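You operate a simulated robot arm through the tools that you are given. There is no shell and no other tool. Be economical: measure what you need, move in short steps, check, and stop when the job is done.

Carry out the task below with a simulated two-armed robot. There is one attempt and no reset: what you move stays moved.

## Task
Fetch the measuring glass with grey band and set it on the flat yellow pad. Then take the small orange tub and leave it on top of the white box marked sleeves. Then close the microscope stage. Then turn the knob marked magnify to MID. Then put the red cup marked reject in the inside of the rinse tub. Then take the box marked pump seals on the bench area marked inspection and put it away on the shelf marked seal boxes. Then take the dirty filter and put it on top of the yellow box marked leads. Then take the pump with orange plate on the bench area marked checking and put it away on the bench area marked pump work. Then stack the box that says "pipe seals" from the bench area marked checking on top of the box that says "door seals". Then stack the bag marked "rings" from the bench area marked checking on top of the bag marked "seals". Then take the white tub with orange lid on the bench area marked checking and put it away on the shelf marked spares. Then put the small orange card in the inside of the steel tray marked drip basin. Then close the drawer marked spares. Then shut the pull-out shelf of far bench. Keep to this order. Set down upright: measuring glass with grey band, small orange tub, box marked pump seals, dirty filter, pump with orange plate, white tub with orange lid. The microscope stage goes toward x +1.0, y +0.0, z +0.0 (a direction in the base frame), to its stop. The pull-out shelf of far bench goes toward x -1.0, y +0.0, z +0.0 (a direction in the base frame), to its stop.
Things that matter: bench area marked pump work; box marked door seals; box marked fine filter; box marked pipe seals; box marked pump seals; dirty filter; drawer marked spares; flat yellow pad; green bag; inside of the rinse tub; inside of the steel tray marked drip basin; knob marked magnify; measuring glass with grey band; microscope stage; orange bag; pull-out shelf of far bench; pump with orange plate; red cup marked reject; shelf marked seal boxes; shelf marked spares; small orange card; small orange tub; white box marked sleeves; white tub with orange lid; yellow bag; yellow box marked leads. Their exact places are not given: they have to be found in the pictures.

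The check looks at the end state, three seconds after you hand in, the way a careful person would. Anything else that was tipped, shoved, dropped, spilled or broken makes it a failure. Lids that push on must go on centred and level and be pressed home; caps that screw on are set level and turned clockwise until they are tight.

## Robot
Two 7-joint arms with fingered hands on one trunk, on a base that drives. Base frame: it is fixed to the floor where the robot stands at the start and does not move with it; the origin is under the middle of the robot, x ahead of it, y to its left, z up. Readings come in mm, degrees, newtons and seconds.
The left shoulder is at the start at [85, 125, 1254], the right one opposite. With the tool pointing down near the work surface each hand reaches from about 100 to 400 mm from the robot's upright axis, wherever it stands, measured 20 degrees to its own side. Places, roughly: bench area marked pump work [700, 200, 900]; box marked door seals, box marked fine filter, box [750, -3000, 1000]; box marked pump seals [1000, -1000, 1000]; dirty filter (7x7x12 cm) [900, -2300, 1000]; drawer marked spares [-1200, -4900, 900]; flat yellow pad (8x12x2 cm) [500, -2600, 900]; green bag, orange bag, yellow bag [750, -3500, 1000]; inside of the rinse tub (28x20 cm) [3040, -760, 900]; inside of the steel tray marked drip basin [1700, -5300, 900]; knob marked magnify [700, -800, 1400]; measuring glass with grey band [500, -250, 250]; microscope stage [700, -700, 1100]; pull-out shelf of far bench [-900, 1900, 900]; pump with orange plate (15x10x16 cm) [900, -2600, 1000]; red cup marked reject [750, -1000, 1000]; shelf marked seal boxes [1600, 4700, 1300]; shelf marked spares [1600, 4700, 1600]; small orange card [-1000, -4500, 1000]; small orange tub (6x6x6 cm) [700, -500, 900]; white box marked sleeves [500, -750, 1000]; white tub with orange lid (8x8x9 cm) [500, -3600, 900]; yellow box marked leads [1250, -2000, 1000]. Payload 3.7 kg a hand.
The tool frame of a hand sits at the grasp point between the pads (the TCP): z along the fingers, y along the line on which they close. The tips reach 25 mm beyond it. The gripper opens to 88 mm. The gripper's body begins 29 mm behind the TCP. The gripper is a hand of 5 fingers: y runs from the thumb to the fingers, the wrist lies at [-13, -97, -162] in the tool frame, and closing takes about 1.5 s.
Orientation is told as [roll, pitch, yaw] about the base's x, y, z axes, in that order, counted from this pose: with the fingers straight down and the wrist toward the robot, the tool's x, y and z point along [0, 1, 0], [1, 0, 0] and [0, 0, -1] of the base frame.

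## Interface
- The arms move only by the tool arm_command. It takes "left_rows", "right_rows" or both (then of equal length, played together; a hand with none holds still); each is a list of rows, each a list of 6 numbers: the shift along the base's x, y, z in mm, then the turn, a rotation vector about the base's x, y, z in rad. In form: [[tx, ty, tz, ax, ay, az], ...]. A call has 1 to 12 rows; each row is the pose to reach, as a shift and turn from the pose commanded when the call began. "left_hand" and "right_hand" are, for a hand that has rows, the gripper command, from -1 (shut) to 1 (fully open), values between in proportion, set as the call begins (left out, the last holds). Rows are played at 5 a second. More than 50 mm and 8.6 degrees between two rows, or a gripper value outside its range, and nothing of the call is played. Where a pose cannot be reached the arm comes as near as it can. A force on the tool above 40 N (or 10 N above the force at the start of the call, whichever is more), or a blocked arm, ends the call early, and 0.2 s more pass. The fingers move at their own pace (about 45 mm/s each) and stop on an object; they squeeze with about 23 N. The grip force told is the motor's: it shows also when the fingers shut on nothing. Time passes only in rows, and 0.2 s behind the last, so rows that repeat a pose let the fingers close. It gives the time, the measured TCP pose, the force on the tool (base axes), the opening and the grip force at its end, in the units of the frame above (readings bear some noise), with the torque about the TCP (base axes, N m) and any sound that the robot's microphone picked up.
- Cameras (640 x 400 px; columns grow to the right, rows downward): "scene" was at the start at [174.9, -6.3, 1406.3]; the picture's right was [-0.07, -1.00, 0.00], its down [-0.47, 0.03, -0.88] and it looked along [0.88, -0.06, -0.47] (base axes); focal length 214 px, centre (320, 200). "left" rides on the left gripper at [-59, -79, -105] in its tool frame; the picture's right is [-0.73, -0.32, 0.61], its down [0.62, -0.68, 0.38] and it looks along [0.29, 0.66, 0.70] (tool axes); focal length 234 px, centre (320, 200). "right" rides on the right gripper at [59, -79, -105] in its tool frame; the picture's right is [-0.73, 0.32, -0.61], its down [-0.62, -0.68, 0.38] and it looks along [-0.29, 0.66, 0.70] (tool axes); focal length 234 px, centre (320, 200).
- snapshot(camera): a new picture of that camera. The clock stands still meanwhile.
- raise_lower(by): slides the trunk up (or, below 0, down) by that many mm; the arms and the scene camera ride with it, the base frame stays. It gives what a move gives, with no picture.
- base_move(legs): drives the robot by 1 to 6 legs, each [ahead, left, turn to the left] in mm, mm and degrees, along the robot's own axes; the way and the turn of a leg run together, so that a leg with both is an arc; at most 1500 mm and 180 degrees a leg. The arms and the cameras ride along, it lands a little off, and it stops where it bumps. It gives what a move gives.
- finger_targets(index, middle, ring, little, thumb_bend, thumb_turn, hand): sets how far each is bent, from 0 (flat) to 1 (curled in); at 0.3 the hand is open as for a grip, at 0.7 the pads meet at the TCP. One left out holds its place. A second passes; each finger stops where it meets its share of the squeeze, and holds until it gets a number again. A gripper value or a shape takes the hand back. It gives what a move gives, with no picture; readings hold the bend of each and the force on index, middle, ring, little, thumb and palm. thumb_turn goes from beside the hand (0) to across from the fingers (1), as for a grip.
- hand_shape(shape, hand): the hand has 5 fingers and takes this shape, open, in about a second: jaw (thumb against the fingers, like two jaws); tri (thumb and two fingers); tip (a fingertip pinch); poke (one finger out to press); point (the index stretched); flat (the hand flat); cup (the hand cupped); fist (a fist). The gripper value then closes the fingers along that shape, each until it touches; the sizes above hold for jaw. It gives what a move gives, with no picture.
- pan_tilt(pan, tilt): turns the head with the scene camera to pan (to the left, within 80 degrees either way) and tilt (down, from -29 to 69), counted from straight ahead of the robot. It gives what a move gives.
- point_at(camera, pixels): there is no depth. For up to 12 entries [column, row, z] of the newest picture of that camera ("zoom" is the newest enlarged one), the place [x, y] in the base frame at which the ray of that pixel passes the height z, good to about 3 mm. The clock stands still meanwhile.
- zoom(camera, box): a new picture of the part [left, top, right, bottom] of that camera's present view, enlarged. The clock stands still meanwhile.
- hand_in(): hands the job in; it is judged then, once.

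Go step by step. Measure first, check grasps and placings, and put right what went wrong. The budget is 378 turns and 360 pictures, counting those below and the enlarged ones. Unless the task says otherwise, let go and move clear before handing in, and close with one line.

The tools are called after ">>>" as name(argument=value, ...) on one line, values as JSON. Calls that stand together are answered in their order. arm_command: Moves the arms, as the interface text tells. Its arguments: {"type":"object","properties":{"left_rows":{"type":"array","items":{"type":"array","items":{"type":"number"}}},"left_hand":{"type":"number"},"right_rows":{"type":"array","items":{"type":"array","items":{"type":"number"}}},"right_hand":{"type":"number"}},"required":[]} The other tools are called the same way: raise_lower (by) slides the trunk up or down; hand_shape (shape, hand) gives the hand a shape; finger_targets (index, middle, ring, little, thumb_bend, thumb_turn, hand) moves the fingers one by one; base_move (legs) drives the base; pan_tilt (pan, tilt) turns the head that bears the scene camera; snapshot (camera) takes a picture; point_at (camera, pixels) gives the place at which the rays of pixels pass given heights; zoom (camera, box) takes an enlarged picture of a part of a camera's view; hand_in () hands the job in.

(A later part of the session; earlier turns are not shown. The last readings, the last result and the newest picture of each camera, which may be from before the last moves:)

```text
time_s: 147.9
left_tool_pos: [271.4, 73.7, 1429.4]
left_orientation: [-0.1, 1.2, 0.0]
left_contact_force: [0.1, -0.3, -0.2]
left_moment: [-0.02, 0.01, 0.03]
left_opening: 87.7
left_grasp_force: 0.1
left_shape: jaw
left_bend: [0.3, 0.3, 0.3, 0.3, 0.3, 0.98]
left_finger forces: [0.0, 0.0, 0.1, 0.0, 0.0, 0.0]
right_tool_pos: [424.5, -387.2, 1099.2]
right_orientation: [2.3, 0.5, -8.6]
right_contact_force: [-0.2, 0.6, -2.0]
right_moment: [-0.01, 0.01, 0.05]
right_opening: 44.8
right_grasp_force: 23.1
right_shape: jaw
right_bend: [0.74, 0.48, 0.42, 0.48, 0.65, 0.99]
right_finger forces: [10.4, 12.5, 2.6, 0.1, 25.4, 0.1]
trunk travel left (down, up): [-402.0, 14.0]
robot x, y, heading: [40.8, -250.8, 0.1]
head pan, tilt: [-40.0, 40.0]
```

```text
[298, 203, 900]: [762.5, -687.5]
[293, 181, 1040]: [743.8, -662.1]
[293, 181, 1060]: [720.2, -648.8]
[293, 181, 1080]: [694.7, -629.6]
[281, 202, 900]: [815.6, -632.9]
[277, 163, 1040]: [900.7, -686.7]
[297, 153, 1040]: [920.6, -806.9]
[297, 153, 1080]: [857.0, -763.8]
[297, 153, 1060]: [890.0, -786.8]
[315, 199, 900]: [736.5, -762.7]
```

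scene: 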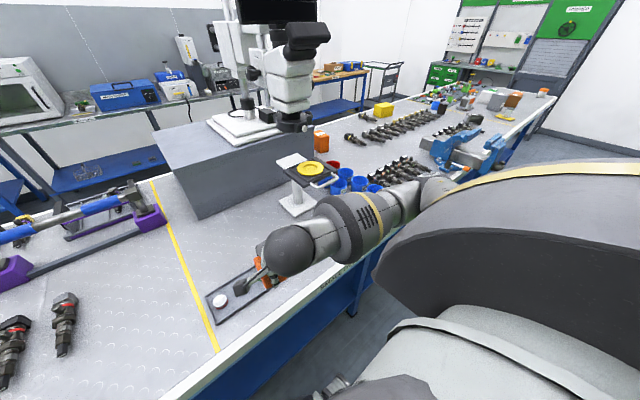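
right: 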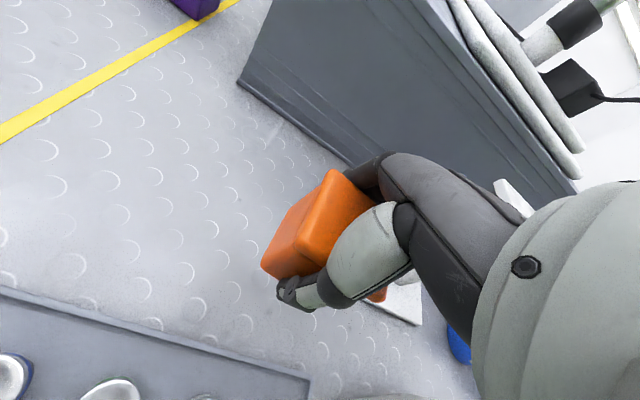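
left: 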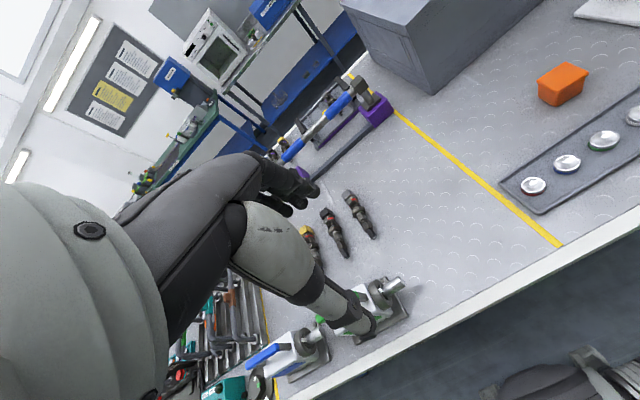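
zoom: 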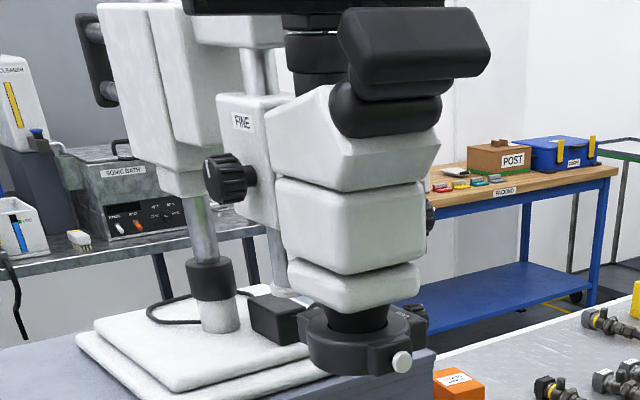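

The stage handle is near x 653, z 1050, clear of a placement at [526, -662]. I shift the base right and bring the tub over the white box.

>>> base_move(legs=[[0, -150, 0]])

>>> arm_command(right_rows=[[20, -25, 0, 0, 0, 0], [45, -50, 0, 0, 0, 0], [70, -85, 0, 0, 0, 0], [100, -125, 0, 0, 0, 0]])

>>> snapshot(camera="right")

```text
time_s: 149.8
left_tool_pos: [272.4, -72.8, 1430.1]
left_orientation: [-0.1, 1.0, 0.2]
left_contact_force: [-0.3, 0.3, 0.0]
left_moment: [0.0, -0.01, 0.02]
left_opening: 88.0
left_grasp_force: 0.1
left_shape: jaw
left_bend: [0.3, 0.3, 0.3, 0.3, 0.3, 0.98]
left_finger forces: [0.0, 0.1, 0.0, 0.0, 0.0, 0.0]
right_tool_pos: [425.0, -534.5, 1098.8]
right_orientation: [2.3, 0.4, -8.5]
right_contact_force: [-0.4, -0.3, -0.9]
right_moment: [0.01, 0.0, -0.03]
right_opening: 44.5
right_grasp_force: 23.3
right_shape: jaw
right_bend: [0.74, 0.48, 0.42, 0.48, 0.65, 0.99]
right_finger forces: [10.5, 12.5, 2.6, 0.0, 25.5, 0.0]
trunk travel left (down, up): [-402.0, 14.0]
robot x, y, heading: [42.8, -396.0, 0.1]
head pan, tilt: [-40.0, 40.0]
```

```text
time_s: 150.8
left_tool_pos: [272.9, -74.6, 1429.4]
left_orientation: [0.0, 1.0, 0.2]
left_contact_force: [0.0, -0.3, 0.5]
left_moment: [0.01, -0.02, 0.01]
left_opening: 88.0
left_grasp_force: 0.1
left_shape: jaw
left_bend: [0.3, 0.3, 0.3, 0.3, 0.3, 0.98]
left_finger forces: [0.0, 0.1, 0.1, 0.1, 0.0, 0.0]
right_tool_pos: [525.7, -662.5, 1098.4]
right_orientation: [2.4, 0.4, -8.5]
right_contact_force: [-0.4, 0.8, -1.1]
right_moment: [0.01, 0.01, 0.0]
right_opening: 44.0
right_grasp_force: 22.6
right_shape: jaw
right_bend: [0.74, 0.5, 0.42, 0.48, 0.65, 0.98]
right_finger forces: [9.8, 13.2, 2.7, 0.1, 25.8, 0.0]
trunk travel left (down, up): [-402.0, 14.0]
robot x, y, heading: [43.7, -397.9, 0.1]
head pan, tilt: [-40.0, 40.0]
```

```text
300 pictures are left
```

right: 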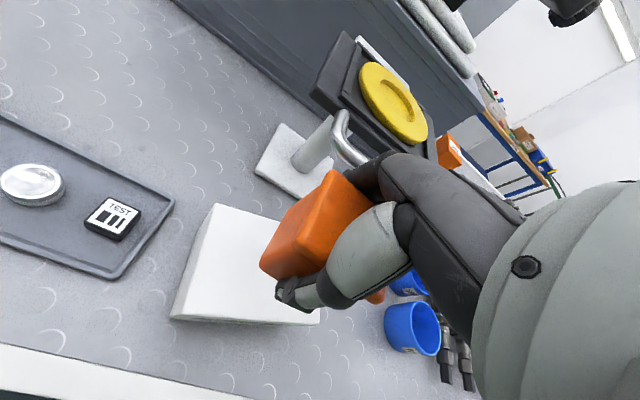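

>>> arm_command(right_rows=[[0, 0, -25, 0, 0, 0], [0, 0, -50, 0, 0, 0], [0, 0, -70, 0, 0, 0], [0, 0, -79, 0, 0, 0]])

>>> arm_command(right_rows=[[0, 0, -2, 0, 0, 0], [0, 0, -4, 0, 0, 0], [0, 0, -6, 0, 0, 0]])

```text
time_s: 151.8
left_tool_pos: [271.1, -74.6, 1429.5]
left_orientation: [-0.1, 1.0, 0.2]
left_contact_force: [-0.5, -0.6, 0.7]
left_moment: [0.0, 0.02, -0.03]
left_opening: 88.0
left_grasp_force: 0.1
left_shape: jaw
left_bend: [0.3, 0.3, 0.3, 0.3, 0.3, 0.98]
left_finger forces: [0.0, 0.1, 0.0, 0.0, 0.1, 0.0]
right_tool_pos: [525.1, -659.2, 1020.1]
right_orientation: [2.4, 0.4, -8.5]
right_contact_force: [-0.4, -0.1, -1.0]
right_moment: [0.0, -0.02, 0.01]
right_opening: 43.7
right_grasp_force: 22.9
right_shape: jaw
right_bend: [0.74, 0.5, 0.42, 0.48, 0.65, 0.98]
right_finger forces: [9.8, 13.2, 2.7, 0.0, 25.5, 0.0]
trunk travel left (down, up): [-402.0, 14.0]
robot x, y, heading: [44.1, -398.0, 0.0]
head pan, tilt: [-40.0, 40.0]
```

```text
time_s: 152.6
left_tool_pos: [270.2, -73.6, 1429.7]
left_orientation: [-0.2, 1.0, 0.1]
left_contact_force: [-0.6, -0.9, 0.7]
left_moment: [0.02, -0.02, 0.01]
left_opening: 88.0
left_grasp_force: 0.1
left_shape: jaw
left_bend: [0.3, 0.3, 0.3, 0.3, 0.3, 0.98]
left_finger forces: [0.0, 0.0, 0.1, 0.0, 0.0, 0.1]
right_tool_pos: [525.0, -660.5, 1017.1]
right_orientation: [2.3, 0.2, -8.5]
right_contact_force: [-1.6, 1.5, 10.1]
right_moment: [-0.18, -0.14, -0.02]
right_opening: 43.8
right_grasp_force: 23.2
right_shape: jaw
right_bend: [0.74, 0.5, 0.42, 0.48, 0.65, 0.98]
right_finger forces: [9.4, 13.5, 2.8, 0.1, 28.4, 0.0]
trunk travel left (down, up): [-402.0, 14.0]
robot x, y, heading: [42.2, -393.8, 0.0]
head pan, tilt: [-40.0, 40.0]
```

The tub is on the box (10 N). I release and open wide.

>>> arm_command(right_rows=[[0, 0, 1, 0, 0, 0], [0, 0, 1, 0, 0, 0], [0, 0, 1, 0, 0, 0], [0, 0, 1, 0, 0, 0], [0, 0, 1, 0, 0, 0]], right_hand=1)

>>> finger_targets(hand="right", index=0.15, middle=0.2, ring=0.2, little=0.2, thumb_bend=0.15)

>>> arm_command(right_rows=[[0, 0, 25, 0, 0, 0], [0, 0, 50, 0, 0, 0], [0, 0, 90, 0, 0, 0], [-30, 0, 130, 0, 0, 0], [-60, 0, 150, 0, 0, 0]])

>>> snapshot(camera="right")

```text
time_s: 153.8
left_tool_pos: [271.3, -73.0, 1429.7]
left_orientation: [0.0, 1.0, 0.1]
left_contact_force: [0.5, -0.4, 0.7]
left_moment: [0.01, -0.02, -0.01]
left_opening: 87.8
left_grasp_force: 0.1
left_shape: jaw
left_bend: [0.3, 0.3, 0.3, 0.3, 0.3, 0.98]
left_finger forces: [0.0, 0.0, 0.0, 0.0, 0.0, 0.0]
right_tool_pos: [524.3, -661.0, 1016.0]
right_orientation: [2.3, 0.4, -8.5]
right_contact_force: [-1.7, 0.0, 2.7]
right_moment: [-0.01, -0.07, 0.03]
right_opening: 87.9
right_grasp_force: 0.0
right_shape: jaw
right_bend: [0.29, 0.3, 0.3, 0.3, 0.3, 0.98]
right_finger forces: [2.6, 0.0, 0.0, 0.1, 3.7, 0.0]
trunk travel left (down, up): [-402.0, 14.0]
robot x, y, heading: [42.5, -395.1, 0.0]
head pan, tilt: [-40.0, 40.0]
```

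```text
time_s: 154.8
left_tool_pos: [271.1, -73.3, 1429.4]
left_orientation: [0.0, 1.3, 0.1]
left_contact_force: [-0.5, 0.3, 0.5]
left_moment: [0.01, 0.0, 0.01]
left_opening: 87.9
left_grasp_force: 0.0
left_shape: jaw
left_bend: [0.3, 0.3, 0.3, 0.3, 0.3, 0.98]
left_finger forces: [0.0, 0.1, 0.1, 0.1, 0.1, 0.0]
right_tool_pos: [524.4, -659.8, 1013.5]
right_orientation: [2.3, 0.4, -8.5]
right_contact_force: [-0.4, 0.5, 0.4]
right_moment: [0.01, 0.01, -0.03]
right_opening: 112.0
right_grasp_force: 0.0
right_shape: fingers
right_bend: [0.15, 0.2, 0.2, 0.2, 0.15, 0.98]
right_finger forces: [0.0, 0.1, 0.0, 0.0, 0.1, 0.0]
trunk travel left (down, up): [-402.0, 14.0]
robot x, y, heading: [44.6, -396.7, -0.0]
head pan, tilt: [-40.0, 40.0]
```

```text
time_s: 156.0
left_tool_pos: [271.2, -72.9, 1431.3]
left_orientation: [-0.2, 1.0, 0.1]
left_contact_force: [0.4, -0.3, 0.1]
left_moment: [0.02, 0.02, 0.02]
left_opening: 87.8
left_grasp_force: 0.0
left_shape: jaw
left_bend: [0.3, 0.3, 0.3, 0.3, 0.3, 0.98]
left_finger forces: [0.1, 0.1, 0.0, 0.0, 0.0, 0.0]
right_tool_pos: [464.5, -659.9, 1165.0]
right_orientation: [2.4, 0.4, -8.5]
right_contact_force: [0.2, 0.3, -0.1]
right_moment: [-0.03, -0.02, 0.03]
right_opening: 111.9
right_grasp_force: 0.0
right_shape: fingers
right_bend: [0.15, 0.2, 0.2, 0.2, 0.15, 0.98]
right_finger forces: [0.0, 0.0, 0.1, 0.0, 0.0, 0.0]
trunk travel left (down, up): [-402.0, 14.0]
robot x, y, heading: [45.4, -398.0, 0.3]
head pan, tilt: [-40.0, 40.0]
```

```text
299 pictures are left
```

right: 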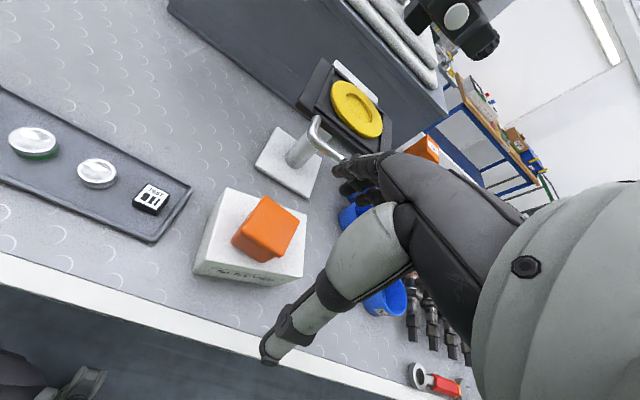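

Tub is upright on the box. For the stage I need its handle height: I compare the handle's left bend, at (316,120) here and (311,184) in the scene view.

>>> zoom(camera="right", box=[250, 60, 410, 160])

>>> point_at(camera="scene", pixels=[[311, 184.5, 1020], [311, 184.5, 1040], [311, 184.5, 1060], [311, 184.5, 1080]])

>>> point_at(camera="zoom", pixels=[[262, 235, 1020], [262, 235, 1040], [262, 235, 1060], [262, 235, 1080]])

```text
4.00 times, centred on (330, 110) of right
```

zoom: 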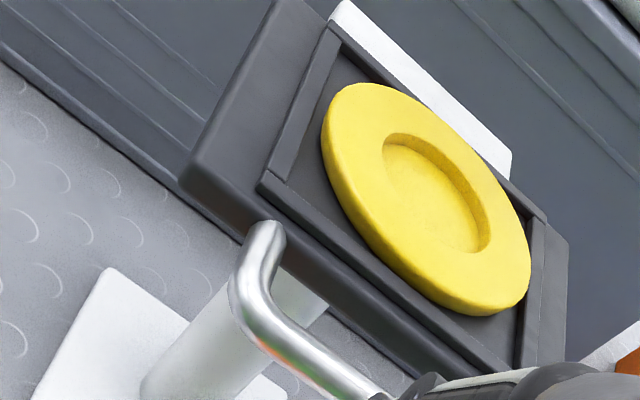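

```text
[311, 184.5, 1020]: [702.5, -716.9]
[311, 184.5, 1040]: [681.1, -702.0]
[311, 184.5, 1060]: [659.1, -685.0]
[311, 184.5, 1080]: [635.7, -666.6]
```

```text
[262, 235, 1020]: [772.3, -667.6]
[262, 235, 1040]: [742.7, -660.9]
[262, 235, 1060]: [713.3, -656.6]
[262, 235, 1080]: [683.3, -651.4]
```

>>> point_at(camera="zoom", pixels=[[243, 300, 1040], [243, 300, 1060], [243, 300, 1080], [243, 300, 1100], [180, 180, 1060], [180, 180, 1080], [565, 240, 1080], [268, 225, 1060]])

>>> point_at(camera="scene", pixels=[[283.5, 171.5, 1040], [283.5, 171.5, 1060], [283.5, 171.5, 1080], [337.5, 174, 1060], [337.5, 174, 1080]])

```text
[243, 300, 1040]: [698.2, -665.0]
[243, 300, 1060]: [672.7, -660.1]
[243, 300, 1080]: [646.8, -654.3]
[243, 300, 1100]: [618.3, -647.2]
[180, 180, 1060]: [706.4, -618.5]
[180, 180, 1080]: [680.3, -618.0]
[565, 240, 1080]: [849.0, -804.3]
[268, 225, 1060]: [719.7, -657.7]
```

```text
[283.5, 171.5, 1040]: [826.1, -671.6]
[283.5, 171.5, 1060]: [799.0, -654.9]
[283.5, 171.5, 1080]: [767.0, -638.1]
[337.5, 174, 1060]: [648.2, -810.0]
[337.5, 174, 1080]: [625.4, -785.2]
```

The handle bar is near x 620–635, z≈1085, y −660…−780. I come down in front of it with flat fingers, clear of the tub.

>>> arm_command(right_rows=[[0, -40, 0, 0, 0, 0.04], [0, -75, 0, 0, 0, 0.08], [35, -75, 0, 0, 0, 0.12], [70, -75, -25, 0, 0, 0.12], [70, -75, -55, 0, 0, 0.12], [70, -75, -78, 0, 0, 0.12]])

>>> snapshot(camera="right")

>>> snapshot(camera="scene")

```text
time_s: 157.4
left_tool_pos: [268.9, -71.8, 1431.1]
left_orientation: [-0.1, 0.9, 0.1]
left_contact_force: [-0.1, 0.1, 0.8]
left_moment: [0.02, 0.01, 0.02]
left_opening: 88.0
left_grasp_force: 0.0
left_shape: jaw
left_bend: [0.3, 0.3, 0.3, 0.3, 0.3, 0.98]
left_finger forces: [0.0, 0.0, 0.1, 0.1, 0.1, 0.1]
right_tool_pos: [535.0, -734.1, 1092.6]
right_orientation: [2.4, -0.5, -1.6]
right_contact_force: [-0.3, 0.2, 28.5]
right_moment: [0.15, -2.58, 0.0]
right_opening: 144.9
right_grasp_force: 13.9
right_shape: fingers
right_bend: [0.0, 0.2, 0.2, 0.2, 0.15, 0.98]
right_finger forces: [28.5, 0.1, 0.0, 0.0, 0.0, 0.0]
trunk travel left (down, up): [-402.0, 14.0]
robot x, y, heading: [46.3, -395.9, -0.0]
head pan, tilt: [-40.0, 40.0]
```

```text
297 pictures are left
```

right: 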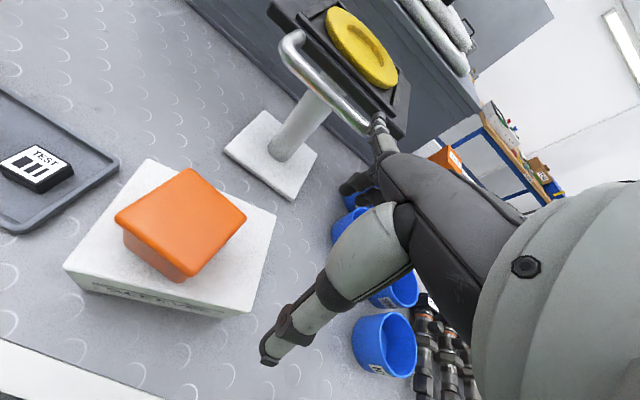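

```text
296 pictures are left
```

scene: 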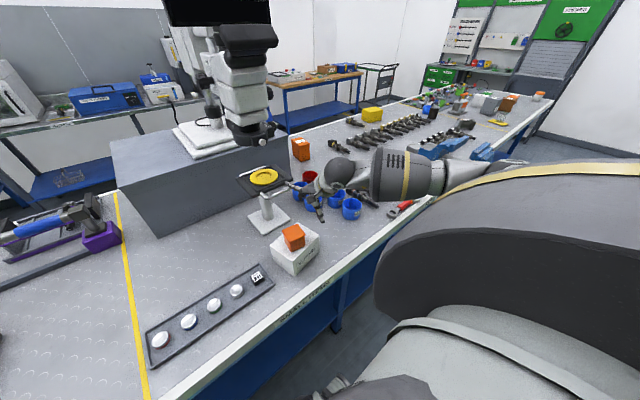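

The index landed on top of the handle bar. I raise, back off 60 mm and come down again in front of it.

>>> arm_command(right_rows=[[0, 0, 20, 0, 0, 0], [-30, 0, 30, 0, 0, 0], [-60, 0, 30, 0, 0, 0], [-75, 0, 20, 0, 0, 0], [-75, 0, -10, 0, 0, 0]])

>>> hand_shape(hand="right", shape="fist")

>>> snapshot(camera="right")

```text
time_s: 158.6
left_tool_pos: [269.0, -72.8, 1431.3]
left_orientation: [-0.2, 0.9, 0.0]
left_contact_force: [0.2, 0.5, -0.2]
left_moment: [0.02, -0.03, -0.01]
left_opening: 88.3
left_grasp_force: 0.1
left_shape: jaw
left_bend: [0.3, 0.3, 0.3, 0.3, 0.3, 0.98]
left_finger forces: [0.0, 0.0, 0.0, 0.0, 0.1, 0.1]
right_tool_pos: [460.4, -734.7, 1080.7]
right_orientation: [2.3, -0.1, -1.6]
right_contact_force: [-0.9, 0.7, 29.2]
right_moment: [0.14, -2.69, 0.03]
right_opening: 151.4
right_grasp_force: 14.1
right_shape: fingers
right_bend: [0.0, 0.2, 0.2, 0.2, 0.15, 0.98]
right_finger forces: [28.4, 0.0, 0.0, 0.1, 0.1, 0.1]
trunk travel left (down, up): [-402.0, 14.0]
robot x, y, heading: [43.1, -397.1, 0.0]
head pan, tilt: [-40.0, 40.0]
```

```text
time_s: 159.5
left_tool_pos: [269.5, -71.8, 1429.4]
left_orientation: [-0.1, 0.9, 0.2]
left_contact_force: [0.2, 0.2, 0.7]
left_moment: [0.0, 0.02, -0.01]
left_opening: 87.7
left_grasp_force: 0.0
left_shape: jaw
left_bend: [0.3, 0.3, 0.3, 0.3, 0.3, 0.98]
left_finger forces: [0.1, 0.0, 0.0, 0.1, 0.1, 0.1]
right_tool_pos: [460.4, -734.7, 1082.6]
right_orientation: [2.2, -0.5, -1.7]
right_contact_force: [0.4, -4.4, 34.9]
right_moment: [0.43, -3.22, -0.37]
right_opening: 0.0
right_grasp_force: 0.1
right_shape: fist
right_bend: [0.0, 1.0, 1.0, 1.0, 0.86, 0.85]
right_finger forces: [34.9, 0.0, 0.1, 0.0, 0.1, 0.0]
trunk travel left (down, up): [-402.0, 14.0]
robot x, y, heading: [43.9, -395.1, 0.1]
head pan, tilt: [-40.0, 40.0]
```

```text
295 pictures are left
```

right: 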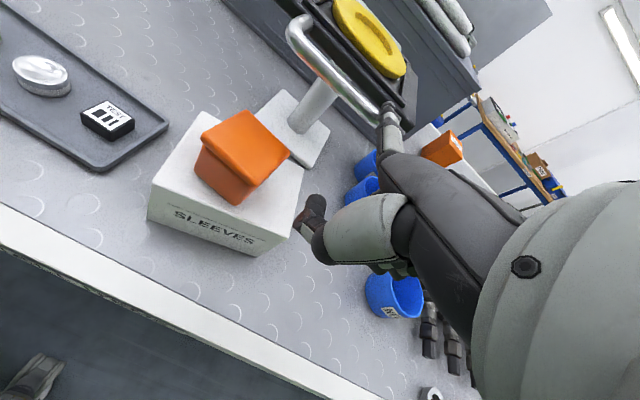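

>>> arm_command(right_rows=[[0, 0, 30, 0, 0, 0], [0, 0, 70, 0, 0, 0], [-40, 0, 90, 0, 0, 0], [-80, 0, 90, 0, 0, 0]])

>>> snapshot(camera="right")

>>> zoom(camera="scene", box=[220, 140, 380, 240])

```text
time_s: 160.5
left_tool_pos: [271.4, -74.0, 1428.7]
left_orientation: [-0.1, 1.0, 0.1]
left_contact_force: [-0.1, 0.8, -0.5]
left_moment: [0.02, -0.02, -0.01]
left_opening: 87.5
left_grasp_force: 0.0
left_shape: jaw
left_bend: [0.3, 0.3, 0.3, 0.3, 0.3, 0.98]
left_finger forces: [0.1, 0.1, 0.0, 0.0, 0.1, 0.0]
right_tool_pos: [380.7, -738.1, 1167.1]
right_orientation: [2.4, 0.5, -1.8]
right_contact_force: [-0.4, 0.7, 0.7]
right_moment: [0.01, -0.02, -0.01]
right_opening: 0.0
right_grasp_force: 0.1
right_shape: fist
right_bend: [1.0, 1.0, 1.0, 1.0, 0.86, 0.85]
right_finger forces: [0.0, 0.0, 0.0, 0.1, 0.0, 0.1]
trunk travel left (down, up): [-402.0, 14.0]
robot x, y, heading: [46.3, -397.7, 0.2]
head pan, tilt: [-40.0, 40.0]
```

```text
294 pictures are left
```

right: 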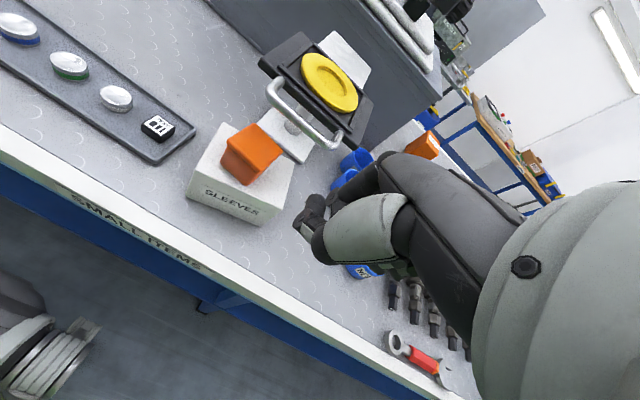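

```text
4.00 times, centred on (300, 190) of scene
```

zoom: 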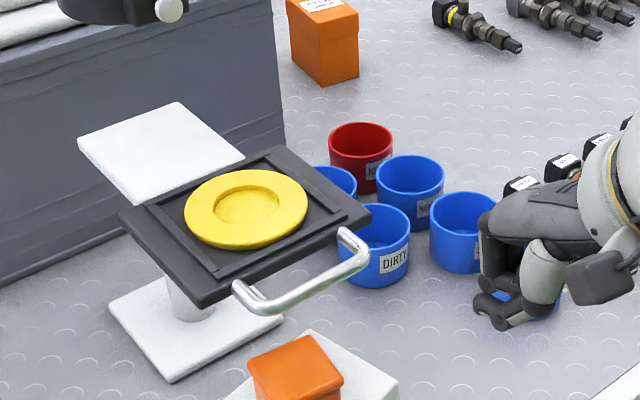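

>>> zoom(camera="right", box=[240, 20, 400, 160])

>>> snapshot(camera="scene")

>>> point_at(camera="scene", pixels=[[280, 212.5, 1040], [280, 212.5, 1060], [280, 212.5, 1080], [280, 212.5, 1100], [311, 203.5, 1040], [311, 203.5, 1060], [311, 203.5, 1080], [311, 203.5, 1100]])

>>> point_at(camera="right", pixels=[[269, 93, 1040], [269, 93, 1060], [269, 93, 1080], [269, 93, 1100], [334, 146, 1040], [334, 146, 1060], [334, 146, 1080], [334, 146, 1100]])

```text
2.86 times, centred on (320, 90) of right
```

zoom: 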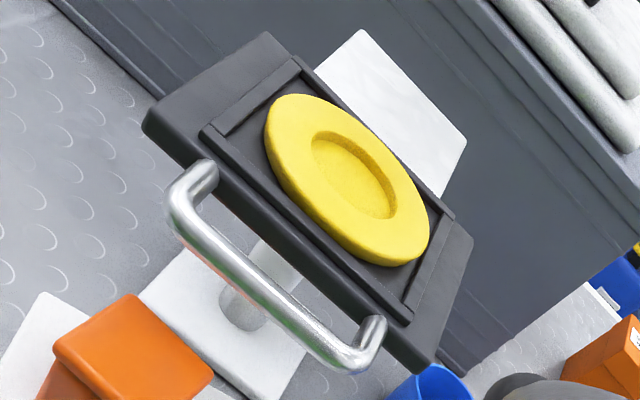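

```text
291 pictures are left
```

scene: 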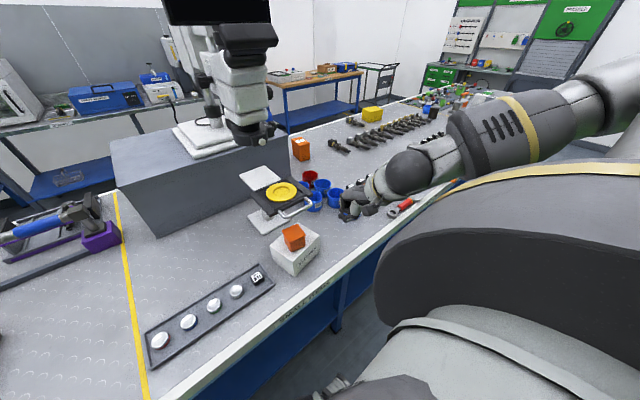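

```text
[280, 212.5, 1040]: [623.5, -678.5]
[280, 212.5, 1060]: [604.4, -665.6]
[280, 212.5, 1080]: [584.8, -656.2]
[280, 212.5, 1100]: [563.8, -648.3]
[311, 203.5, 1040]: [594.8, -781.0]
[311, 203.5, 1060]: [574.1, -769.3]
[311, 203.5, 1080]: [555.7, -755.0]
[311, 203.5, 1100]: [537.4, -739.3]
```

```text
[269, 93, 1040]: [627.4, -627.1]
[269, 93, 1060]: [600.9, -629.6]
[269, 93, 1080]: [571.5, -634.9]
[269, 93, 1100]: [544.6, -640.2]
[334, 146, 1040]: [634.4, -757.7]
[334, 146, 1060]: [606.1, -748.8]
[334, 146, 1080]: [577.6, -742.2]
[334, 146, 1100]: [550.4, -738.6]
```

The handle is now at about x 552, z 1100, y −643…−740. I check how low the fist hangs before pushing with it.

>>> point_at(camera="scene", pixels=[[346, 221, 1100], [346, 221, 1130], [346, 221, 1160], [346, 221, 1190], [340, 210, 1160], [340, 210, 1190], [340, 210, 1220], [365, 180, 1200], [365, 180, 1230], [365, 180, 1260]])

>>> zoom(camera="scene", box=[310, 140, 438, 220])

```text
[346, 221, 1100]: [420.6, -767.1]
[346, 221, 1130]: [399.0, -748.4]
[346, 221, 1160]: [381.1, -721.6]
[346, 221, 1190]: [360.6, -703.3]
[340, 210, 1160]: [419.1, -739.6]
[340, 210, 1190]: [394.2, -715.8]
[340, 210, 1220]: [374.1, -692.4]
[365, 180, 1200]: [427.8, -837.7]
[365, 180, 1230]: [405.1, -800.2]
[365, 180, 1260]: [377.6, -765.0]
```

```text
5.00 times, centred on (374, 180) of scene
```

zoom: 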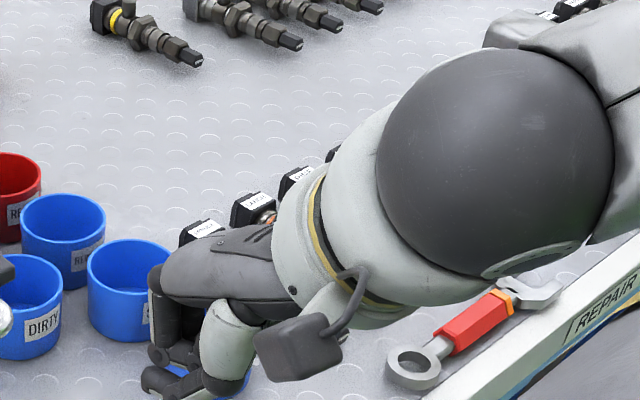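

>>> arm_command(right_rows=[[0, 25, -30, 0, 0, 0], [0, 46, -60, 0, 0, 0], [0, 46, -92, 0, 0, 0], [40, 46, -92, 0, 0, 0], [80, 46, -92, 0, 0, 0]])

>>> snapshot(camera="right")

```text
time_s: 161.7
left_tool_pos: [272.6, -73.9, 1428.6]
left_orientation: [-0.1, 1.0, 0.0]
left_contact_force: [0.5, -0.9, -0.1]
left_moment: [0.02, 0.01, -0.01]
left_opening: 87.8
left_grasp_force: 0.0
left_shape: jaw
left_bend: [0.3, 0.3, 0.3, 0.3, 0.3, 0.98]
left_finger forces: [0.0, 0.0, 0.0, 0.0, 0.0, 0.1]
right_tool_pos: [461.0, -687.8, 1075.5]
right_orientation: [2.3, 0.4, -1.7]
right_contact_force: [0.1, 0.6, -0.4]
right_moment: [0.04, 0.03, 0.01]
right_opening: 0.0
right_grasp_force: 0.0
right_shape: fist
right_bend: [1.0, 1.0, 1.0, 1.0, 0.86, 0.85]
right_finger forces: [0.0, 0.0, 0.0, 0.0, 0.0, 0.0]
right hand out of reach, approached as far as the arm can: row 1, 2
trunk travel left (down, up): [-402.0, 14.0]
robot x, y, heading: [46.1, -396.1, 0.2]
head pan, tilt: [-40.0, 40.0]
```

```text
289 pictures are left
```

right: 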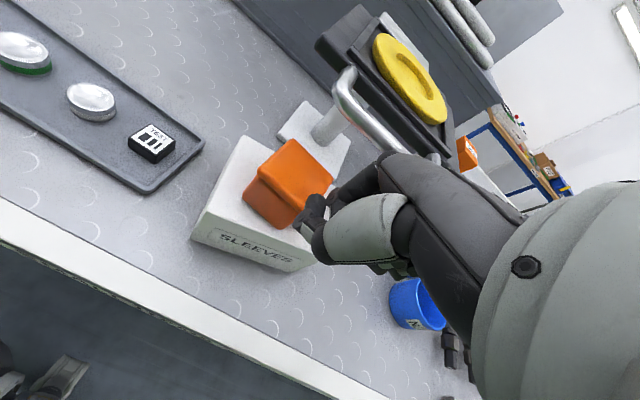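

>>> arm_command(right_rows=[[0, -8, 10, 0, 0, 0], [15, -8, 10, 0, 0, 0], [30, -8, 10, 0, 0, 0], [45, -8, 10, 0, 0, 0], [60, -8, 10, 0, 0, 0], [75, -8, 10, 0, 0, 0], [90, -8, 10, 0, 0, 0]])

>>> snapshot(camera="right")

>>> zoom(camera="scene", box=[210, 140, 370, 260])

```text
time_s: 163.3
left_tool_pos: [272.3, -73.6, 1429.9]
left_orientation: [-0.1, 1.1, 0.1]
left_contact_force: [0.4, 0.9, -0.4]
left_moment: [0.01, -0.02, 0.01]
left_opening: 87.8
left_grasp_force: 0.0
left_shape: jaw
left_bend: [0.3, 0.3, 0.3, 0.3, 0.3, 0.98]
left_finger forces: [0.0, 0.0, 0.0, 0.0, 0.0, 0.1]
right_tool_pos: [550.6, -696.8, 1084.8]
right_orientation: [2.3, 0.4, -1.6]
right_contact_force: [0.2, 0.1, 0.8]
right_moment: [0.04, 0.0, 0.0]
right_opening: 0.2
right_grasp_force: 0.0
right_shape: fist
right_bend: [1.0, 1.0, 1.0, 1.0, 0.86, 0.85]
right_finger forces: [0.1, 0.3, 0.0, 0.0, 0.0, 0.0]
trunk travel left (down, up): [-402.0, 14.0]
robot x, y, heading: [43.0, -399.4, 0.5]
head pan, tilt: [-40.0, 40.0]
```

```text
288 pictures are left
```

right: 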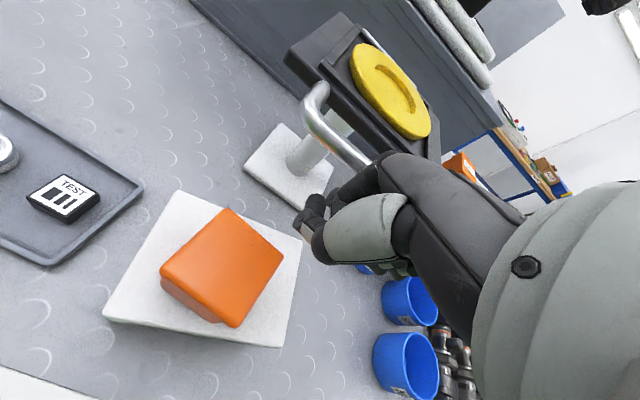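

```text
3.33 times, centred on (290, 200) of scene
```

zoom: 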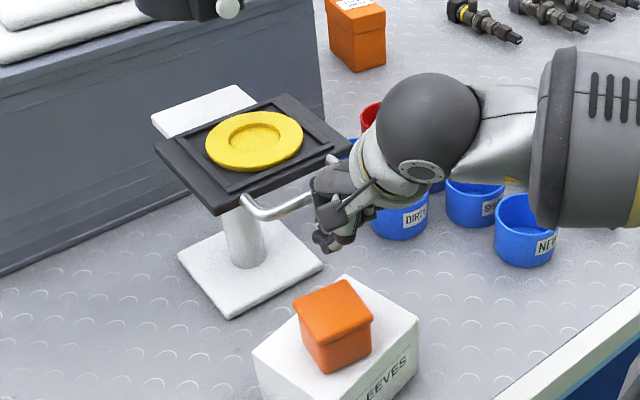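

It is pushing the stage in. I continue to the stop.

>>> arm_command(right_rows=[[15, 0, 0, 0, 0, 0], [30, 0, 0, 0, 0, 0], [45, 0, 0, 0, 0, 0], [60, 0, 0, 0, 0, 0], [75, 0, 0, 0, 0, 0], [90, 0, 0, 0, 0, 0], [105, 0, 0, 0, 0, 0], [120, 0, 0, 0, 0, 0], [135, 0, 0, 0, 0, 0]])

>>> zoom(camera="scene", box=[210, 140, 370, 260])

```text
time_s: 164.7
left_tool_pos: [264.5, -73.2, 1431.6]
left_orientation: [-0.1, 0.7, 0.0]
left_contact_force: [-0.4, 0.0, 0.4]
left_moment: [0.02, -0.01, 0.04]
left_opening: 87.7
left_grasp_force: 0.1
left_shape: jaw
left_bend: [0.3, 0.3, 0.3, 0.3, 0.3, 0.98]
left_finger forces: [0.0, 0.0, 0.0, 0.1, 0.0, 0.1]
right_tool_pos: [625.9, -697.7, 1084.8]
right_orientation: [2.1, 1.0, -1.6]
right_contact_force: [-36.8, 1.1, 17.0]
right_moment: [-0.18, -1.7, -0.18]
right_opening: 80.4
right_grasp_force: 0.1
right_shape: fist
right_bend: [1.0, 1.0, 1.0, 1.0, 0.86, 0.85]
right_finger forces: [9.8, 30.9, 0.0, 0.0, 0.1, 0.0]
trunk travel left (down, up): [-402.0, 14.0]
robot x, y, heading: [40.1, -399.2, -0.1]
head pan, tilt: [-40.0, 40.0]
stopped in row 7 (right hand): the force on the tool passed its limit at 50 N (the readings are from after the stop); the commanded pose is now the measured one
```

```text
3.33 times, centred on (290, 200) of scene
```

zoom: 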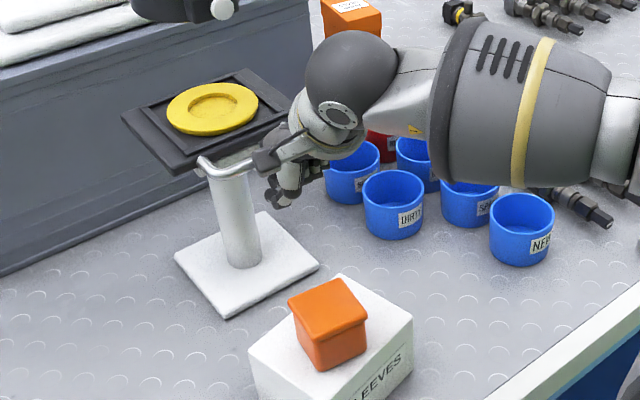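

The stage hit its stop (50 N) and fully covers the white plate. I back the hand away and look for the MAGNIFY knob.

>>> arm_command(right_rows=[[-40, 0, 0, 0, 0, 0], [-80, 0, 20, 0, 0, 0], [-120, 0, 60, 0, 0, 0], [-160, 0, 90, 0, 0, 0], [-200, 0, 100, 0, 0, 0]])

>>> base_move(legs=[[-250, -400, 0]])

>>> pan_tilt(pan=-5, tilt=15)

>>> snapshot(camera="scene")

```text
refused: row 3 steps farther than a row can; nothing moved
```

```text
time_s: 168.8
left_tool_pos: [20.7, -476.3, 1429.4]
left_orientation: [-0.2, 1.2, -0.2]
left_contact_force: [0.1, 0.3, -0.3]
left_moment: [0.0, -0.03, 0.0]
left_opening: 88.3
left_grasp_force: 0.0
left_shape: jaw
left_bend: [0.3, 0.3, 0.3, 0.3, 0.3, 0.98]
left_finger forces: [0.1, 0.0, 0.0, 0.0, 0.0, 0.1]
right_tool_pos: [380.9, -1102.6, 1080.5]
right_orientation: [2.0, 1.2, -1.9]
right_contact_force: [0.3, 0.4, -0.1]
right_moment: [0.02, 0.01, 0.01]
right_opening: 80.5
right_grasp_force: 0.1
right_shape: fist
right_bend: [1.0, 1.0, 1.0, 1.0, 0.86, 0.85]
right_finger forces: [0.0, 0.1, 0.0, 0.1, 0.0, 0.0]
trunk travel left (down, up): [-402.0, 14.0]
robot x, y, heading: [-206.6, -796.6, -0.2]
head pan, tilt: [-40.0, 40.0]
```

```text
time_s: 169.8
left_tool_pos: [21.3, -476.2, 1428.5]
left_orientation: [-0.1, 1.2, -0.4]
left_contact_force: [-0.1, 0.6, -0.4]
left_moment: [0.03, 0.01, 0.01]
left_opening: 87.9
left_grasp_force: 0.0
left_shape: jaw
left_bend: [0.3, 0.3, 0.3, 0.3, 0.3, 0.98]
left_finger forces: [0.0, 0.1, 0.1, 0.1, 0.0, 0.0]
right_tool_pos: [379.0, -1102.8, 1080.4]
right_orientation: [2.0, 1.2, -1.9]
right_contact_force: [-0.6, -0.8, -0.7]
right_moment: [0.01, -0.04, -0.02]
right_opening: 80.6
right_grasp_force: 0.1
right_shape: fist
right_bend: [1.0, 1.0, 1.0, 1.0, 0.86, 0.85]
right_finger forces: [0.1, 0.0, 0.1, 0.0, 0.1, 0.0]
trunk travel left (down, up): [-402.0, 14.0]
robot x, y, heading: [-208.5, -802.4, -0.1]
head pan, tilt: [-5.0, 15.0]
```

```text
285 pictures are left
```

scene: 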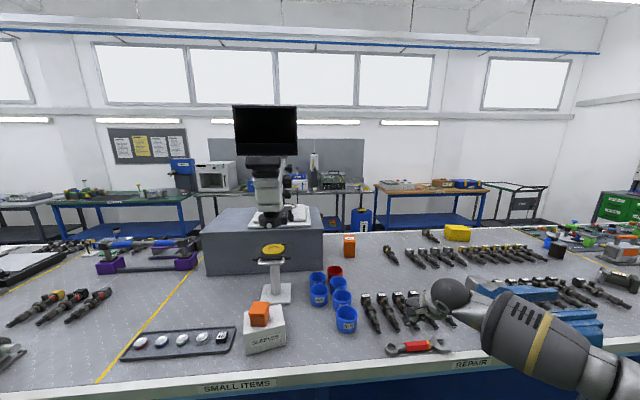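

The hand rode along without touching anything (the arm call had been refused). I enlarge the microscope.

>>> zoom(camera="scene", box=[220, 100, 348, 240])

>>> zoom(camera="scene", box=[235, 145, 331, 225])

```text
2.86 times, centred on (284, 170) of scene
```

zoom: 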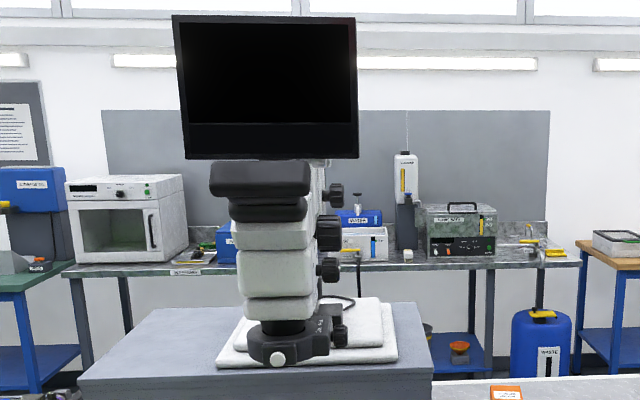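

```text
5.00 times, centred on (283, 185) of scene
```

zoom: 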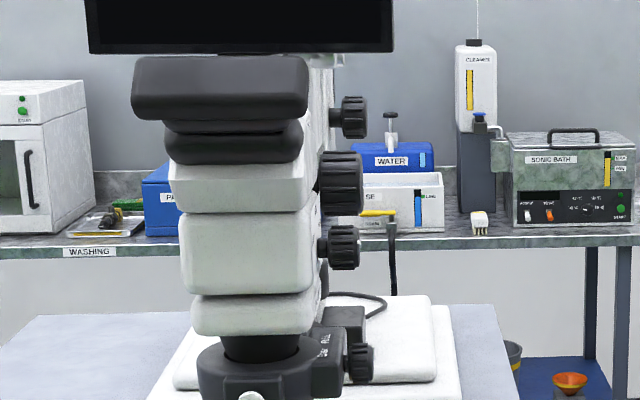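

Several knobs face right. I move farther right to see their markings.

>>> arm_command(right_rows=[[-40, 0, 10, 0, 0, 0], [-80, 0, 40, 0, 0, 0], [-110, 0, 70, 0, 0, 0]])

>>> base_move(legs=[[0, -700, 0], [200, 0, 0]])

>>> pan_tilt(pan=40, tilt=10)

>>> snapshot(camera="scene")

```text
time_s: 170.6
left_tool_pos: [19.3, -476.3, 1429.5]
left_orientation: [-0.1, 1.1, -0.2]
left_contact_force: [-1.2, -0.8, 0.2]
left_moment: [0.0, 0.0, -0.02]
left_opening: 87.8
left_grasp_force: 0.0
left_shape: jaw
left_bend: [0.3, 0.3, 0.3, 0.3, 0.3, 0.98]
left_finger forces: [0.0, 0.0, 0.0, 0.0, 0.0, 0.0]
right_tool_pos: [267.7, -1101.3, 1149.8]
right_orientation: [2.1, 1.2, -1.9]
right_contact_force: [-0.3, 0.0, 1.0]
right_moment: [0.01, 0.0, 0.02]
right_opening: 80.6
right_grasp_force: 0.0
right_shape: fist
right_bend: [1.0, 1.0, 1.0, 1.0, 0.86, 0.85]
right_finger forces: [0.0, 0.1, 0.0, 0.1, 0.0, 0.1]
trunk travel left (down, up): [-402.0, 14.0]
robot x, y, heading: [-207.9, -798.8, 0.1]
head pan, tilt: [-5.0, 15.0]
```

```text
time_s: 178.4
left_tool_pos: [217.6, -1174.6, 1429.6]
left_orientation: [-0.1, 1.1, -0.3]
left_contact_force: [-0.5, 0.2, 0.3]
left_moment: [0.03, 0.01, 0.03]
left_opening: 87.9
left_grasp_force: 0.1
left_shape: jaw
left_bend: [0.3, 0.3, 0.3, 0.3, 0.3, 0.98]
left_finger forces: [0.0, 0.1, 0.1, 0.1, 0.0, 0.0]
right_tool_pos: [464.1, -1803.6, 1150.5]
right_orientation: [2.2, 1.3, -2.0]
right_contact_force: [-0.4, -0.1, 0.8]
right_moment: [-0.01, 0.03, 0.01]
right_opening: 80.6
right_grasp_force: 0.0
right_shape: fist
right_bend: [1.0, 1.0, 1.0, 1.0, 0.86, 0.85]
right_finger forces: [0.0, 0.1, 0.1, 0.0, 0.1, 0.1]
trunk travel left (down, up): [-402.0, 14.0]
robot x, y, heading: [-14.1, -1495.6, -0.1]
head pan, tilt: [-5.0, 15.0]
```

```text
time_s: 179.5
left_tool_pos: [216.4, -1176.0, 1430.4]
left_orientation: [-0.1, 1.1, -0.3]
left_contact_force: [0.4, -0.1, 0.4]
left_moment: [-0.01, 0.0, -0.02]
left_opening: 87.8
left_grasp_force: 0.1
left_shape: jaw
left_bend: [0.3, 0.3, 0.3, 0.3, 0.3, 0.98]
left_finger forces: [0.1, 0.0, 0.0, 0.0, 0.0, 0.1]
right_tool_pos: [464.4, -1803.1, 1150.8]
right_orientation: [2.0, 1.2, -2.1]
right_contact_force: [0.2, -0.2, 0.5]
right_moment: [-0.01, -0.01, -0.04]
right_opening: 80.4
right_grasp_force: 0.1
right_shape: fist
right_bend: [1.0, 1.0, 1.0, 1.0, 0.86, 0.85]
right_finger forces: [0.0, 0.1, 0.0, 0.0, 0.0, 0.1]
trunk travel left (down, up): [-402.0, 14.0]
robot x, y, heading: [-13.0, -1499.6, -0.1]
head pan, tilt: [40.0, 10.0]
```

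```text
282 pictures are left
```

scene: 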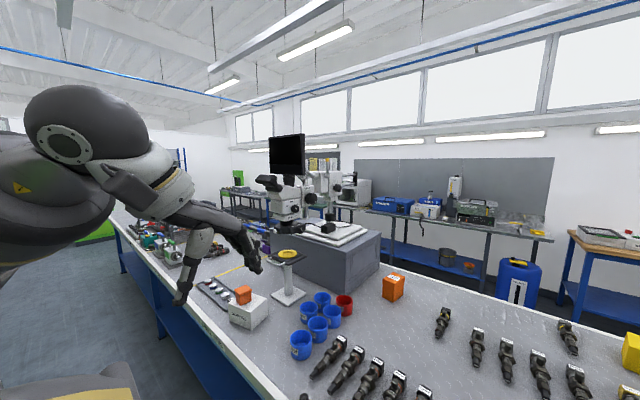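

>>> zoom(camera="scene", box=[250, 165, 362, 245])

>>> zoom(camera="scene", box=[280, 170, 344, 215])

```text
5.00 times, centred on (306, 205) of scene
```

zoom: 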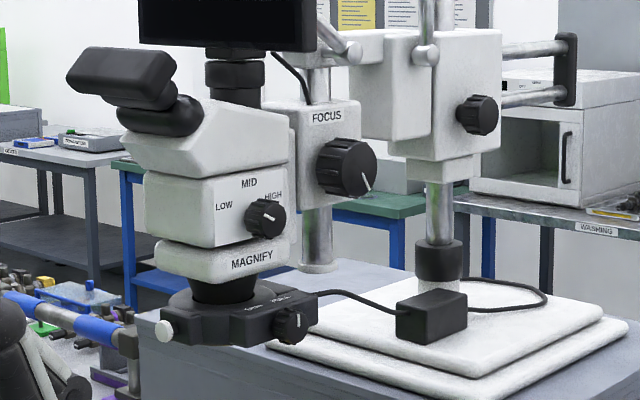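

```text
8.89 times, centred on (312, 192) of scene
```

zoom: 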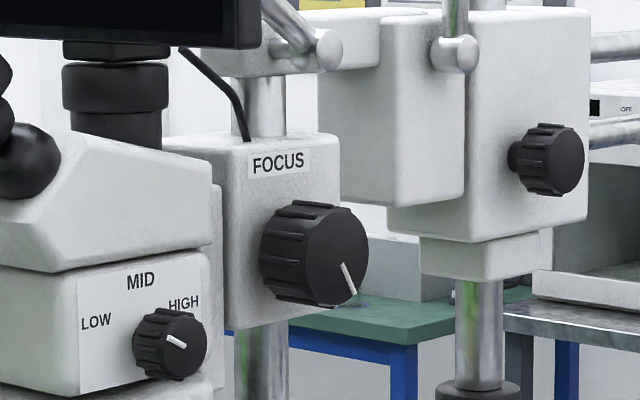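

The MAGNIFY knob faces right (−y) and its white mark points to LOW. MID is straight up, so it needs about +60° about base +y. I locate the knob.

>>> point_at(camera="zoom", pixels=[[172, 343, 1200], [172, 343, 1250], [172, 343, 1300], [172, 343, 1350], [172, 343, 1400], [182, 346, 1300], [145, 340, 1300]])

>>> base_move(legs=[[0, 450, 0]])

>>> pan_tilt(pan=20, tilt=15)

>>> snapshot(camera="scene")

```text
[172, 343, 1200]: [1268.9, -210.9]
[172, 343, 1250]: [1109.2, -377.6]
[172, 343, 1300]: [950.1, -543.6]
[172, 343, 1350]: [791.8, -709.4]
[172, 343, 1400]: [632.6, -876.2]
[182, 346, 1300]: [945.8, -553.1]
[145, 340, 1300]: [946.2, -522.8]
```

```text
time_s: 184.0
left_tool_pos: [219.8, -723.6, 1429.8]
left_orientation: [0.0, 1.1, -0.6]
left_contact_force: [0.0, -0.2, -0.1]
left_moment: [0.0, 0.02, 0.02]
left_opening: 88.1
left_grasp_force: 0.1
left_shape: jaw
left_bend: [0.3, 0.3, 0.3, 0.3, 0.3, 0.98]
left_finger forces: [0.0, 0.0, 0.1, 0.0, 0.1, 0.1]
right_tool_pos: [465.3, -1352.5, 1150.9]
right_orientation: [2.1, 1.2, -2.2]
right_contact_force: [0.2, -0.2, -0.1]
right_moment: [0.01, 0.0, 0.01]
right_opening: 80.6
right_grasp_force: 0.0
right_shape: fist
right_bend: [1.0, 1.0, 1.0, 1.0, 0.86, 0.85]
right_finger forces: [0.0, 0.1, 0.0, 0.1, 0.0, 0.1]
trunk travel left (down, up): [-402.0, 14.0]
robot x, y, heading: [-16.7, -1040.0, -0.5]
head pan, tilt: [40.0, 10.0]
```

```text
time_s: 184.8
left_tool_pos: [219.8, -723.7, 1428.2]
left_orientation: [-0.1, 1.0, -0.6]
left_contact_force: [-0.9, -0.3, -0.3]
left_moment: [-0.01, 0.03, -0.04]
left_opening: 88.2
left_grasp_force: 0.1
left_shape: jaw
left_bend: [0.3, 0.3, 0.3, 0.3, 0.3, 0.98]
left_finger forces: [0.1, 0.1, 0.0, 0.0, 0.0, 0.0]
right_tool_pos: [464.5, -1351.9, 1150.8]
right_orientation: [2.1, 1.2, -2.3]
right_contact_force: [0.1, -0.2, -0.4]
right_moment: [0.0, 0.03, 0.0]
right_opening: 80.4
right_grasp_force: 0.1
right_shape: fist
right_bend: [1.0, 1.0, 1.0, 1.0, 0.86, 0.85]
right_finger forces: [0.0, 0.0, 0.0, 0.0, 0.1, 0.0]
trunk travel left (down, up): [-402.0, 14.0]
robot x, y, heading: [-8.3, -1046.0, -0.5]
head pan, tilt: [20.0, 15.0]
```

```text
279 pictures are left
```

scene: 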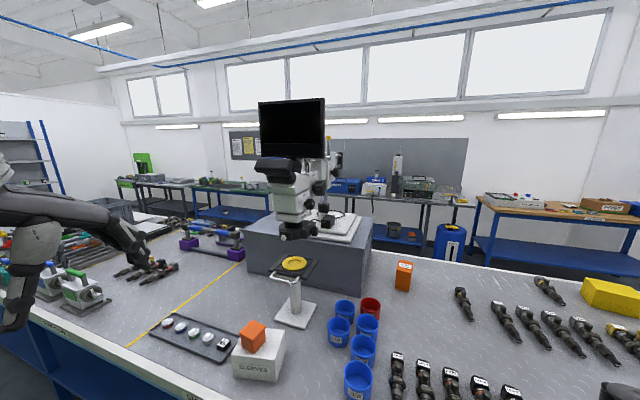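

>>> zoom(camera="scene", box=[264, 160, 344, 240])

```text
5.00 times, centred on (304, 200) of scene
```

zoom: 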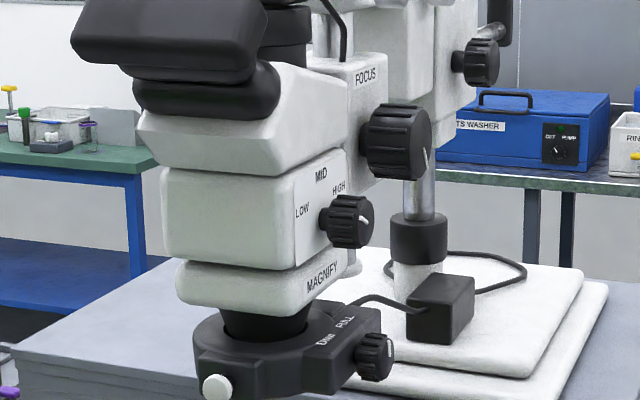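

>>> point_at(camera="zoom", pixels=[[347, 221, 1250], [347, 221, 1300], [347, 221, 1330], [347, 221, 1350], [347, 221, 1370], [347, 221, 1400], [323, 222, 1340], [362, 221, 1340]])

```text
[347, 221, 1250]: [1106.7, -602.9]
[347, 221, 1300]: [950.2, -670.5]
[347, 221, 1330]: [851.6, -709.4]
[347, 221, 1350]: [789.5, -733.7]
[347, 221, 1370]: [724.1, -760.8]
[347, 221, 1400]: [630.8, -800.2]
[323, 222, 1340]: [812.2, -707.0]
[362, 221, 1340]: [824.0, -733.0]
```

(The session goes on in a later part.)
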